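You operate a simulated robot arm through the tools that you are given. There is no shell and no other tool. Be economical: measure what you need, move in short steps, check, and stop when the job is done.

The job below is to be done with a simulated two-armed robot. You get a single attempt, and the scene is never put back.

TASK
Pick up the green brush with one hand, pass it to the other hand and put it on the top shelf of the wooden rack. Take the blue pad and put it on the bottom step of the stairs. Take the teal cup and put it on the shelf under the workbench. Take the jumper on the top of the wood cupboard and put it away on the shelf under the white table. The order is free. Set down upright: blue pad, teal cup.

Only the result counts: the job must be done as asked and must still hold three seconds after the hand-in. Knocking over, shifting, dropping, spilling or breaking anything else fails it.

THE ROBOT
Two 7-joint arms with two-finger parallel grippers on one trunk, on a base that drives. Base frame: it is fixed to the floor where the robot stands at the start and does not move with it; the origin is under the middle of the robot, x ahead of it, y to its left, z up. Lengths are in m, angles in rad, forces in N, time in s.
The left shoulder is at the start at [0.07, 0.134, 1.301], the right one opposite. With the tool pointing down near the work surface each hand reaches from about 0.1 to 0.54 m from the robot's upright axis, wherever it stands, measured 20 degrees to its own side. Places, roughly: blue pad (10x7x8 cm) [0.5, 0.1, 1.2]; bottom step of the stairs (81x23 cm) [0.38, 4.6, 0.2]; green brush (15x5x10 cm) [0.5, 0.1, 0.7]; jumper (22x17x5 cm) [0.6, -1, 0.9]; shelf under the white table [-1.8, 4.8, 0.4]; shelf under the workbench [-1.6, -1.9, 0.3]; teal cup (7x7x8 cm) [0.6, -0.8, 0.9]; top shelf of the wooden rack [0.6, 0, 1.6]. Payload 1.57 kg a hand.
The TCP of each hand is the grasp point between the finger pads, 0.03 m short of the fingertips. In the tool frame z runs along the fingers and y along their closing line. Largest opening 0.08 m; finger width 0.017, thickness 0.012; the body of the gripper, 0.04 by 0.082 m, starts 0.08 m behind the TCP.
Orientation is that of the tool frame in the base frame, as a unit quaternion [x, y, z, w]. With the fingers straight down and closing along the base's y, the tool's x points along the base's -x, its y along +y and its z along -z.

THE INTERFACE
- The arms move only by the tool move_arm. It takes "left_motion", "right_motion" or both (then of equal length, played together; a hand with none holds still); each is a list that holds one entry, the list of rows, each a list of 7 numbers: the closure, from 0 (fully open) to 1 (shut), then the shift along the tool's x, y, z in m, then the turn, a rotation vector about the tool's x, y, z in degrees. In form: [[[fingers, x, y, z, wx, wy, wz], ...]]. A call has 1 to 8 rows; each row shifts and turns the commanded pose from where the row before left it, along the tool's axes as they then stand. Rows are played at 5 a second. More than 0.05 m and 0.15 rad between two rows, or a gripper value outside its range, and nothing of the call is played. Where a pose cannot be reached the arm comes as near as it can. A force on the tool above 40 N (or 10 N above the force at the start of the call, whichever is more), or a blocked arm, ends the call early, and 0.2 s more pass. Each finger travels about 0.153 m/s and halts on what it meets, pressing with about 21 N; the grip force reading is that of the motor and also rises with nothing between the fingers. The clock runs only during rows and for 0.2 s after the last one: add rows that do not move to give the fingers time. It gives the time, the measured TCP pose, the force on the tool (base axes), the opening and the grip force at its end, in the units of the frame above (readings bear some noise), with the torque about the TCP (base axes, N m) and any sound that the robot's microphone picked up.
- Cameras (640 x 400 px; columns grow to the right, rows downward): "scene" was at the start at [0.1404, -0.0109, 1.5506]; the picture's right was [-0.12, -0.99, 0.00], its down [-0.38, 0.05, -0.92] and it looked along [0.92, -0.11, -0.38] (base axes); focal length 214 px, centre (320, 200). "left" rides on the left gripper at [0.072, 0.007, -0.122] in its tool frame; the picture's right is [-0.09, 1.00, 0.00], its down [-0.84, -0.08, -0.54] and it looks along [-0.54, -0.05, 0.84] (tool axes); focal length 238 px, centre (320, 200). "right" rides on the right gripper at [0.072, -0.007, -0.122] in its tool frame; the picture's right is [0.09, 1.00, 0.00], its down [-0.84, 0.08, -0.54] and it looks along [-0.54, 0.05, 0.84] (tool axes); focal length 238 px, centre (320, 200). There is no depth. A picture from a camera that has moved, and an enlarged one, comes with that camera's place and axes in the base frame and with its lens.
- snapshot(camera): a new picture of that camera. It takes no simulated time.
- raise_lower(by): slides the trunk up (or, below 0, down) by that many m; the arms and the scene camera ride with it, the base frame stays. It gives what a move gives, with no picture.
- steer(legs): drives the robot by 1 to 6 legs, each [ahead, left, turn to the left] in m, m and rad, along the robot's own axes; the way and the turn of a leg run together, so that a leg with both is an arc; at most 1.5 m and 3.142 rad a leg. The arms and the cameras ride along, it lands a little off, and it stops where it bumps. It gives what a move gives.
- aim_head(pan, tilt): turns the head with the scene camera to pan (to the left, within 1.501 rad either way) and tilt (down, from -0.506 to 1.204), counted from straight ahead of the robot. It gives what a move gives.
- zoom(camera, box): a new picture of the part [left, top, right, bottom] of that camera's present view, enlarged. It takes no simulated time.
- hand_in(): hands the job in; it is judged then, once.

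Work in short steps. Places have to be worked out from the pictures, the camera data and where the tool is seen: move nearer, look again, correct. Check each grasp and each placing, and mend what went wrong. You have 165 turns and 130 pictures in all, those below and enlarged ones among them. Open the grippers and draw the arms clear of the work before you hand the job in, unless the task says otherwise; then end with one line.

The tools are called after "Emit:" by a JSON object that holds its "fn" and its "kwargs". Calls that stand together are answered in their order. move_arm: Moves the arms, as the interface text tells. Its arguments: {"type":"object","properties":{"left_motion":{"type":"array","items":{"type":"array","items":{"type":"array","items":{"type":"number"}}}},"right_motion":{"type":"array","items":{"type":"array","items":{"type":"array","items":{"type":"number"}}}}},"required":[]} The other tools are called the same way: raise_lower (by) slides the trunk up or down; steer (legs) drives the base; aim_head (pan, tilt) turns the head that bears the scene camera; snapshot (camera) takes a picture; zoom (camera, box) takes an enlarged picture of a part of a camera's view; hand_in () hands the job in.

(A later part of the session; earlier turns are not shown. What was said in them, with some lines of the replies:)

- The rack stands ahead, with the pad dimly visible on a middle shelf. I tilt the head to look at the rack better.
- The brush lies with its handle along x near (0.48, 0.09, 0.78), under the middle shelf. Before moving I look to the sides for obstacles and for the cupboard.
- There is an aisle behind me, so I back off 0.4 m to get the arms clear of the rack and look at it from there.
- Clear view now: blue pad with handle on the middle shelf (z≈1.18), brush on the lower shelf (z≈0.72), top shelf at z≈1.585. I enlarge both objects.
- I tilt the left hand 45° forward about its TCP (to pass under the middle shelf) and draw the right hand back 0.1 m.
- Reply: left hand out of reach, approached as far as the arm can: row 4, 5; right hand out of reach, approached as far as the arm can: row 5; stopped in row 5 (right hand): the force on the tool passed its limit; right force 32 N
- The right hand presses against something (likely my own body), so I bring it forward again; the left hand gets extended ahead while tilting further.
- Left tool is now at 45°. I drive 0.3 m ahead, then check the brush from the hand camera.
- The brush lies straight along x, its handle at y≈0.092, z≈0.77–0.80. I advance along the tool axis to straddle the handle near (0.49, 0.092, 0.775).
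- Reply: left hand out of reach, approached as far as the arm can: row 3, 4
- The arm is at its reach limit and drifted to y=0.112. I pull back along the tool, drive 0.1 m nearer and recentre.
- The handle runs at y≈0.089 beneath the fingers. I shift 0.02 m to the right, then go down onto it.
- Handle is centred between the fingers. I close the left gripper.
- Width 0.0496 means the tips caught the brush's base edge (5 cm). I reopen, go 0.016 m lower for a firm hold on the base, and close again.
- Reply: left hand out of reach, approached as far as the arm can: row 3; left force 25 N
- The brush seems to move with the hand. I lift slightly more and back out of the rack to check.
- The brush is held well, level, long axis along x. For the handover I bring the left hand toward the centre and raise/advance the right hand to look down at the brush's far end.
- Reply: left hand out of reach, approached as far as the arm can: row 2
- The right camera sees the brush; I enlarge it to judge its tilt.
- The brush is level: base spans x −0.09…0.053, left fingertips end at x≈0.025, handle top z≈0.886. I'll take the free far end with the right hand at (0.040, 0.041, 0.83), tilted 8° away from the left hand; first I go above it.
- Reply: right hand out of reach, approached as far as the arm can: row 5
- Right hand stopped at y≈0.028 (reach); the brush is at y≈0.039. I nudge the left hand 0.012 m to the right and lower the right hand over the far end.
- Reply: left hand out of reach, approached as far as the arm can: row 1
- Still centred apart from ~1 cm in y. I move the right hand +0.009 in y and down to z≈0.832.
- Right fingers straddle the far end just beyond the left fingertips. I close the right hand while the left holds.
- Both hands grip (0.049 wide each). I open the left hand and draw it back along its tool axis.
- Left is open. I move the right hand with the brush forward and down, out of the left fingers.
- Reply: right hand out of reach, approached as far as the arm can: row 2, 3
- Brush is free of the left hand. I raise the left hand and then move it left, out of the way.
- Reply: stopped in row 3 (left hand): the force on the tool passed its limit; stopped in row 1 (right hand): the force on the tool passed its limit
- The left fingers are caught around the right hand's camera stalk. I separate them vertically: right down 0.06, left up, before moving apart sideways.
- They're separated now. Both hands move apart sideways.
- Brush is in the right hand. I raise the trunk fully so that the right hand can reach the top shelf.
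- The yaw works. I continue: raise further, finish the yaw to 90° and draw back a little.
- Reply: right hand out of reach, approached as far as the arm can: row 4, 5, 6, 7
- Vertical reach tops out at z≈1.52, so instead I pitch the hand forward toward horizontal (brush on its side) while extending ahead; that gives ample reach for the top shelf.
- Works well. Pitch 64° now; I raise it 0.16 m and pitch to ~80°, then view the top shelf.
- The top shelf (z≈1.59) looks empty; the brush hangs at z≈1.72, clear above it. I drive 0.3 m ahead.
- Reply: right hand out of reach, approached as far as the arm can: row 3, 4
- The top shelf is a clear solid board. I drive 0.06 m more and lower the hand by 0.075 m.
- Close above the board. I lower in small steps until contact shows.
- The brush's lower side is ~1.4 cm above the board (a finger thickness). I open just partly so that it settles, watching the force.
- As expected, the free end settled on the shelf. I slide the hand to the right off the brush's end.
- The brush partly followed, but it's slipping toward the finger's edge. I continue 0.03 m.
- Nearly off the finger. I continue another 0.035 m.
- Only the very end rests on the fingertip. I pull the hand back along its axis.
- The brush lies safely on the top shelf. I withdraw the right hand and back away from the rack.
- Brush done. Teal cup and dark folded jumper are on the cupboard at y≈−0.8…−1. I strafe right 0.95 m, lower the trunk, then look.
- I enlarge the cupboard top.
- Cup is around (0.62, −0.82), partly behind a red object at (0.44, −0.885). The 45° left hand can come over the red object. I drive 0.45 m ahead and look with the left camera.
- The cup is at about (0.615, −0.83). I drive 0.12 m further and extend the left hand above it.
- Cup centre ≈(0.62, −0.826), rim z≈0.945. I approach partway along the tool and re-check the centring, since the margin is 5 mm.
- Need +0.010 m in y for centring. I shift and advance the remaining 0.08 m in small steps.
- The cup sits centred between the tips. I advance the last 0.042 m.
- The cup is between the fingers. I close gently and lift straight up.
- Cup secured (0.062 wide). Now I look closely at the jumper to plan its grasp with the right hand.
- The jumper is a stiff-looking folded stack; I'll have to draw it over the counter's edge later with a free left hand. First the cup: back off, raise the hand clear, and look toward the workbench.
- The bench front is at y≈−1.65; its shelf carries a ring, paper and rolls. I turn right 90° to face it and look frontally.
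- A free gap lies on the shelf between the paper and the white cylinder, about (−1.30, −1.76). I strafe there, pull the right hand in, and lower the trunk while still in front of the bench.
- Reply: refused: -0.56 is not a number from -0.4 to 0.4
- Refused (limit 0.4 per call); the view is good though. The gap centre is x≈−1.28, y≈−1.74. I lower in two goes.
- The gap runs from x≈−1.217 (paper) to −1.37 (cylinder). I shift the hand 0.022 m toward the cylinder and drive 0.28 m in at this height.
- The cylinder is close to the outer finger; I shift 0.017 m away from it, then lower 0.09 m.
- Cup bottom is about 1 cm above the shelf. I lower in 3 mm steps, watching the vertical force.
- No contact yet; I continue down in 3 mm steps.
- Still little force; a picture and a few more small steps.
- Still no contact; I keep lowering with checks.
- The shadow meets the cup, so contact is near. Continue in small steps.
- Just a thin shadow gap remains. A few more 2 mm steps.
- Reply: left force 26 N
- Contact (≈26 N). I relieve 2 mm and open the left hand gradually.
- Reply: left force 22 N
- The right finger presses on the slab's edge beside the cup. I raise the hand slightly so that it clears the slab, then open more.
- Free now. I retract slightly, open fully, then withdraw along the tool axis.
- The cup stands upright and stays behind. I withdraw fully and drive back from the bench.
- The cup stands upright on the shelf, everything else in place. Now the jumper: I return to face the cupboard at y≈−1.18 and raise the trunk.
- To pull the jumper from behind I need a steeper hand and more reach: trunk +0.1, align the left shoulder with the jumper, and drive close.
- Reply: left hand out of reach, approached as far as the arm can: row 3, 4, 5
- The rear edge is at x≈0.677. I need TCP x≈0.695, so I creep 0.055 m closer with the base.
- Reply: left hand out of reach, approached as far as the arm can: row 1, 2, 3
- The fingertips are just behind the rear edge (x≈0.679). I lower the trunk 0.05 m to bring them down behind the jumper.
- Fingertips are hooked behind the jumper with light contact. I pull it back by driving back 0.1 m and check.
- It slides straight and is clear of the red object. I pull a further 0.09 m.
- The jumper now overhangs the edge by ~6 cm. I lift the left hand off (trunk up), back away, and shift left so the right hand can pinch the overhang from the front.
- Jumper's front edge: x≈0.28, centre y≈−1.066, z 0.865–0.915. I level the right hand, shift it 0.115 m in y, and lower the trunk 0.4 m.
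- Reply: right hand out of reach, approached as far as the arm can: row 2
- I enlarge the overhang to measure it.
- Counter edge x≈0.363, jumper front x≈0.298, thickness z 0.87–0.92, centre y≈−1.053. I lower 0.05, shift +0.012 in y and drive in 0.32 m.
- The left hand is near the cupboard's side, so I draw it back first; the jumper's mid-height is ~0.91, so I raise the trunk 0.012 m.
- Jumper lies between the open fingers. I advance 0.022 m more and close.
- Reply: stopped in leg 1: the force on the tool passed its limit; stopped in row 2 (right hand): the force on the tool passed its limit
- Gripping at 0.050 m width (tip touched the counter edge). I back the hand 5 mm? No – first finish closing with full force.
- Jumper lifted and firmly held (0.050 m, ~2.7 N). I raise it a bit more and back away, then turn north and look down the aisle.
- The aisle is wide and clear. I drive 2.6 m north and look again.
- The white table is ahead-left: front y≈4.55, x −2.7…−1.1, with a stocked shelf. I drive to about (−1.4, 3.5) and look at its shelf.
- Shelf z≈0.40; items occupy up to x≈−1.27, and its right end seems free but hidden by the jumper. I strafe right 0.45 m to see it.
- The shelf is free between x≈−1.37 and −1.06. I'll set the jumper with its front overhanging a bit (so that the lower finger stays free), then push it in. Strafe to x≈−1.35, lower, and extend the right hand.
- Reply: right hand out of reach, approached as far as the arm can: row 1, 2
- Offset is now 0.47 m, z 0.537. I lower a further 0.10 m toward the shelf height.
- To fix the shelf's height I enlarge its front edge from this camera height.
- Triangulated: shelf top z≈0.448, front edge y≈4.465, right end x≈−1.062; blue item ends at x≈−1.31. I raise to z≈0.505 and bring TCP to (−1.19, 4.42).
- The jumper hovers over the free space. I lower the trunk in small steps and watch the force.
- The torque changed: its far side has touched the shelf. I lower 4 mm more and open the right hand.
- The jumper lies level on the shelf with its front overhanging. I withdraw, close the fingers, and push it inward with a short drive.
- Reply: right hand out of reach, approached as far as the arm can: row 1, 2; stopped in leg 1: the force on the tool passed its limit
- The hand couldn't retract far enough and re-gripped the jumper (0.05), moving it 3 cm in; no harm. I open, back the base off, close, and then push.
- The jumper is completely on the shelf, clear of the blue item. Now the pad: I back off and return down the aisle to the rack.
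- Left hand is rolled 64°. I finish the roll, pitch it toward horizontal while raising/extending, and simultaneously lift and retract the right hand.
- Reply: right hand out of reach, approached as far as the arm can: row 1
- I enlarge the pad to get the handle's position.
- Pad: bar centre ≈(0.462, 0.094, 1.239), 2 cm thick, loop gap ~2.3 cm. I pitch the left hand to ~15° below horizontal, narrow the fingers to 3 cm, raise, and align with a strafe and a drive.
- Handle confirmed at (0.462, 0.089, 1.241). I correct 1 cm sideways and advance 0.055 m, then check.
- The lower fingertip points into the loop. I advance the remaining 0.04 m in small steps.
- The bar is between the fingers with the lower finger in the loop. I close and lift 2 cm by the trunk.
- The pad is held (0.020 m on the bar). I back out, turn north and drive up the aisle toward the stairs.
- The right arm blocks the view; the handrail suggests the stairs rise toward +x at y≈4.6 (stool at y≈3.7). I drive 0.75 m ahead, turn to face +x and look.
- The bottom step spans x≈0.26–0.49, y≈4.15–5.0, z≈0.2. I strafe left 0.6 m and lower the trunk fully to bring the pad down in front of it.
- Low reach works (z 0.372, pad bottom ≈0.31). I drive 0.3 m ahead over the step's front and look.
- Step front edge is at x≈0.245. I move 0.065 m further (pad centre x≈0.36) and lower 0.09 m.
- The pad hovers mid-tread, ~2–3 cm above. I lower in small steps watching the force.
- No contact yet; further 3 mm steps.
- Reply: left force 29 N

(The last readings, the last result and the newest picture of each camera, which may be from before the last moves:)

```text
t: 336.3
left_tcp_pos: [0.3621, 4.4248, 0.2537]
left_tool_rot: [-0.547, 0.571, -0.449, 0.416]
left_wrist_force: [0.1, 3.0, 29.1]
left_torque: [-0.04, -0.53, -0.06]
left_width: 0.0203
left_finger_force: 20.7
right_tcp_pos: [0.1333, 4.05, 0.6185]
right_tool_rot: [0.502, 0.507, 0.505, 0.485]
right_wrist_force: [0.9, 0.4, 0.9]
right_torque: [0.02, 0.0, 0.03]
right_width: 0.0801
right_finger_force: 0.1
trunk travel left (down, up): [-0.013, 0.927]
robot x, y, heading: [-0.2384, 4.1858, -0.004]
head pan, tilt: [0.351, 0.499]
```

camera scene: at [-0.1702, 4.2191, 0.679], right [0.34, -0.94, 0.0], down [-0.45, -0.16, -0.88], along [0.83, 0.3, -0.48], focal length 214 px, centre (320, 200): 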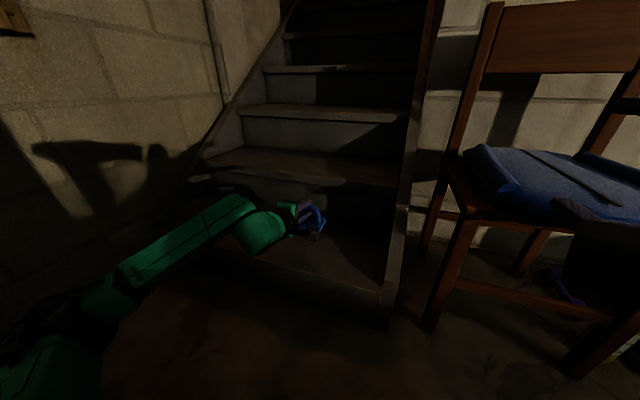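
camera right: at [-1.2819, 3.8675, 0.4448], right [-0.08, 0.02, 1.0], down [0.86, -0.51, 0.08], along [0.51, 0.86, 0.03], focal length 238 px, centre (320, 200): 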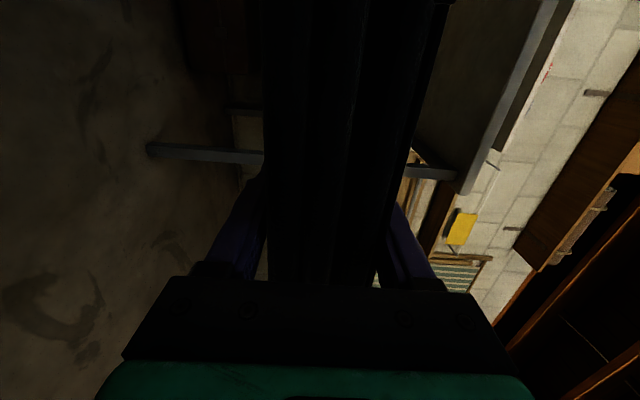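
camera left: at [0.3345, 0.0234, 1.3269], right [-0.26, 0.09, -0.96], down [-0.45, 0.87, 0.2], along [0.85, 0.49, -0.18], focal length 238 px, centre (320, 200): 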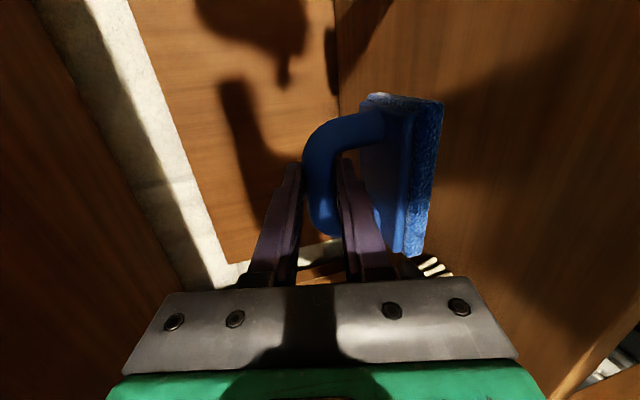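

Contact (≈29 N). I relieve 5 mm, open to 0.03 m (staying within the loop) and withdraw along the tool axis.

Emit:
{"fn": "move_arm", "kwargs": {"left_motion": [[[1, 0, -0.0045, -0.0012, 0, 0, 0], [0.65, 0, 0, 0, 0, 0, 0], [0.63, 0, 0, 0, 0, 0, 0], [0.63, 0, 0, 0, 0, 0, 0]]]}}

Emit:
{"fn": "zoom", "kwargs": {"camera": "scene", "box": [270, 190, 370, 270]}}

```text
t: 337.3
left_tcp_pos: [0.3623, 4.4245, 0.2483]
left_tool_rot: [-0.551, 0.575, -0.445, 0.411]
left_wrist_force: [0.6, 0.5, 0.5]
left_torque: [0.03, -0.03, 0.01]
left_width: 0.0304
left_finger_force: 0.6
right_tcp_pos: [0.1345, 4.0509, 0.6161]
right_tool_rot: [0.503, 0.509, 0.502, 0.485]
right_wrist_force: [-0.5, 0.0, -0.2]
right_torque: [0.03, 0.02, 0.0]
right_width: 0.0801
right_finger_force: 0.1
trunk travel left (down, up): [-0.013, 0.927]
robot x, y, heading: [-0.2425, 4.1875, 0.001]
head pan, tilt: [0.351, 0.499]
```

```text
5.00 times, centred on (320, 230) of scene
camera zoom: at [-0.1053, 4.2187, 0.6789], right [0.34, -0.94, 0.0], down [-0.45, -0.16, -0.88], along [0.83, 0.3, -0.48], focal length 1072 px, centre (320, 50)
```

zoom: 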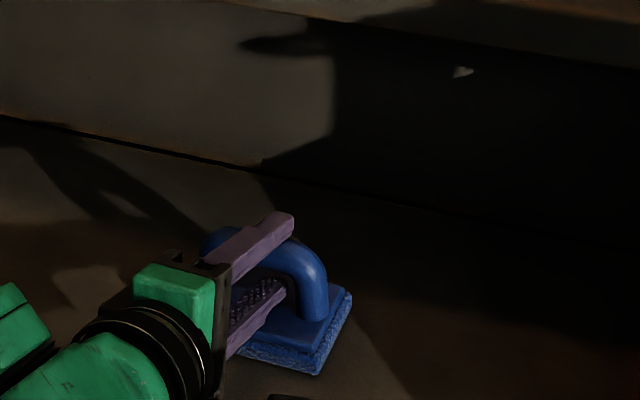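

The pad stands flat and is free. I recentre 5 mm up and withdraw along the tool axis.

Emit:
{"fn": "move_arm", "kwargs": {"left_motion": [[[0.61, 0, -0.005, -0.0013, 0, 0, 0], [0.61, 0, 0, -0.01, 0, 0, 0], [0.61, 0, 0, -0.015, 0, 0, 0], [0.61, 0, 0, -0.02, 0, 0, 0], [0.61, 0, 0, -0.03, 0, 0, 0], [0.61, 0, 0, 0, 0, 0, 0]]]}}

Emit:
{"fn": "zoom", "kwargs": {"camera": "scene", "box": [240, 170, 400, 290]}}

```text
t: 338.7
left_tcp_pos: [0.2901, 4.4305, 0.276]
left_tool_rot: [-0.549, 0.574, -0.446, 0.412]
left_wrist_force: [0.1, -1.1, -0.5]
left_torque: [-0.02, 0.02, -0.03]
left_width: 0.0313
left_finger_force: 0.1
right_tcp_pos: [0.1353, 4.0507, 0.6163]
right_tool_rot: [0.502, 0.509, 0.503, 0.485]
right_wrist_force: [-0.6, 0.0, -0.2]
right_torque: [0.01, 0.03, 0.0]
right_width: 0.0799
right_finger_force: 0.0
trunk travel left (down, up): [-0.013, 0.927]
robot x, y, heading: [-0.2412, 4.1877, -0.007]
head pan, tilt: [0.351, 0.499]
```

```text
3.33 times, centred on (320, 230) of scene
camera zoom: at [-0.1053, 4.2188, 0.679], right [0.34, -0.94, 0.0], down [-0.45, -0.16, -0.88], along [0.83, 0.3, -0.48], focal length 715 px, centre (320, 100)
```

zoom: 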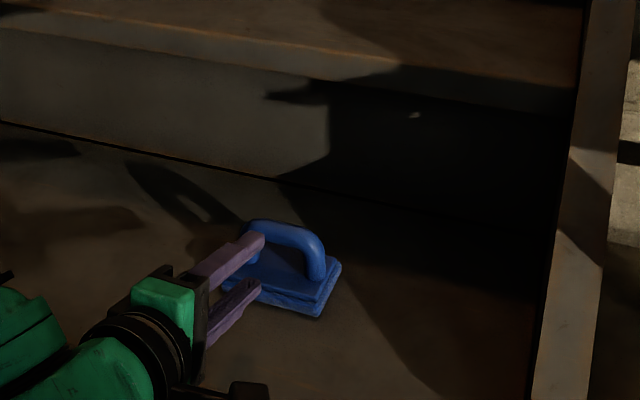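

The pad stands upright on the bottom step and the hand is out of the loop. I open the grippers, back away, and take a final look.

Emit:
{"fn": "steer", "kwargs": {"legs": [[-0.4, 0, 0]]}}

Emit:
{"fn": "move_arm", "kwargs": {"left_motion": [[[0.2, 0, 0, 0, 0, 0, 0], [0, 0, 0, 0, 0, 0, 0], [0, 0, 0, 0, 0, 0, 0]]]}}

Emit:
{"fn": "snapshot", "kwargs": {"camera": "scene"}}

```text
t: 341.2
left_tcp_pos: [-0.1106, 4.43, 0.274]
left_tool_rot: [-0.548, 0.576, -0.446, 0.411]
left_wrist_force: [-0.3, 0.3, -0.5]
left_torque: [-0.01, -0.02, -0.05]
left_width: 0.0315
left_finger_force: 0.0
right_tcp_pos: [-0.2668, 4.0514, 0.6165]
right_tool_rot: [0.504, 0.508, 0.502, 0.486]
right_wrist_force: [-0.2, -0.2, -0.8]
right_torque: [-0.05, -0.01, -0.01]
right_width: 0.0801
right_finger_force: 0.0
trunk travel left (down, up): [-0.013, 0.927]
robot x, y, heading: [-0.6398, 4.1938, -0.007]
head pan, tilt: [0.351, 0.499]
```

```text
t: 342.0
left_tcp_pos: [-0.1106, 4.4306, 0.2755]
left_tool_rot: [-0.548, 0.575, -0.447, 0.411]
left_wrist_force: [-0.8, -0.6, 0.0]
left_torque: [0.0, 0.02, 0.0]
left_width: 0.0799
left_finger_force: 0.1
right_tcp_pos: [-0.2668, 4.0518, 0.6162]
right_tool_rot: [0.505, 0.508, 0.501, 0.486]
right_wrist_force: [0.4, -0.5, 0.0]
right_torque: [0.01, 0.02, 0.0]
right_width: 0.0801
right_finger_force: 0.1
trunk travel left (down, up): [-0.013, 0.927]
robot x, y, heading: [-0.6403, 4.1934, -0.009]
head pan, tilt: [0.351, 0.499]
```

```text
7 pictures are left
camera scene: at [-0.5069, 4.2205, 0.679], right [0.34, -0.94, 0.0], down [-0.45, -0.16, -0.88], along [0.83, 0.29, -0.48], focal length 214 px, centre (320, 200)
```

scene: 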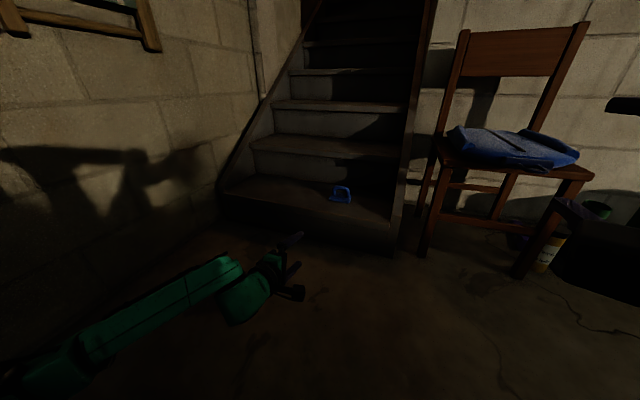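

All four items are in place, the grippers are open and the arms are clear, so I hand the job in.

Emit:
{"fn": "hand_in", "kwargs": {}}

```text
The job is handed in.
```

All four items are placed and the job is handed in: the green brush was passed from the left hand to the right and lies on its side on the top shelf of the rack, the teal cup stands upright on the shelf under the workbench, the jumper is fully on the shelf under the white table, and the blue pad stands upright on the bottom step; while setting down the cup, a finger pressed briefly against the flat slab beside it, which showed no visible shift.
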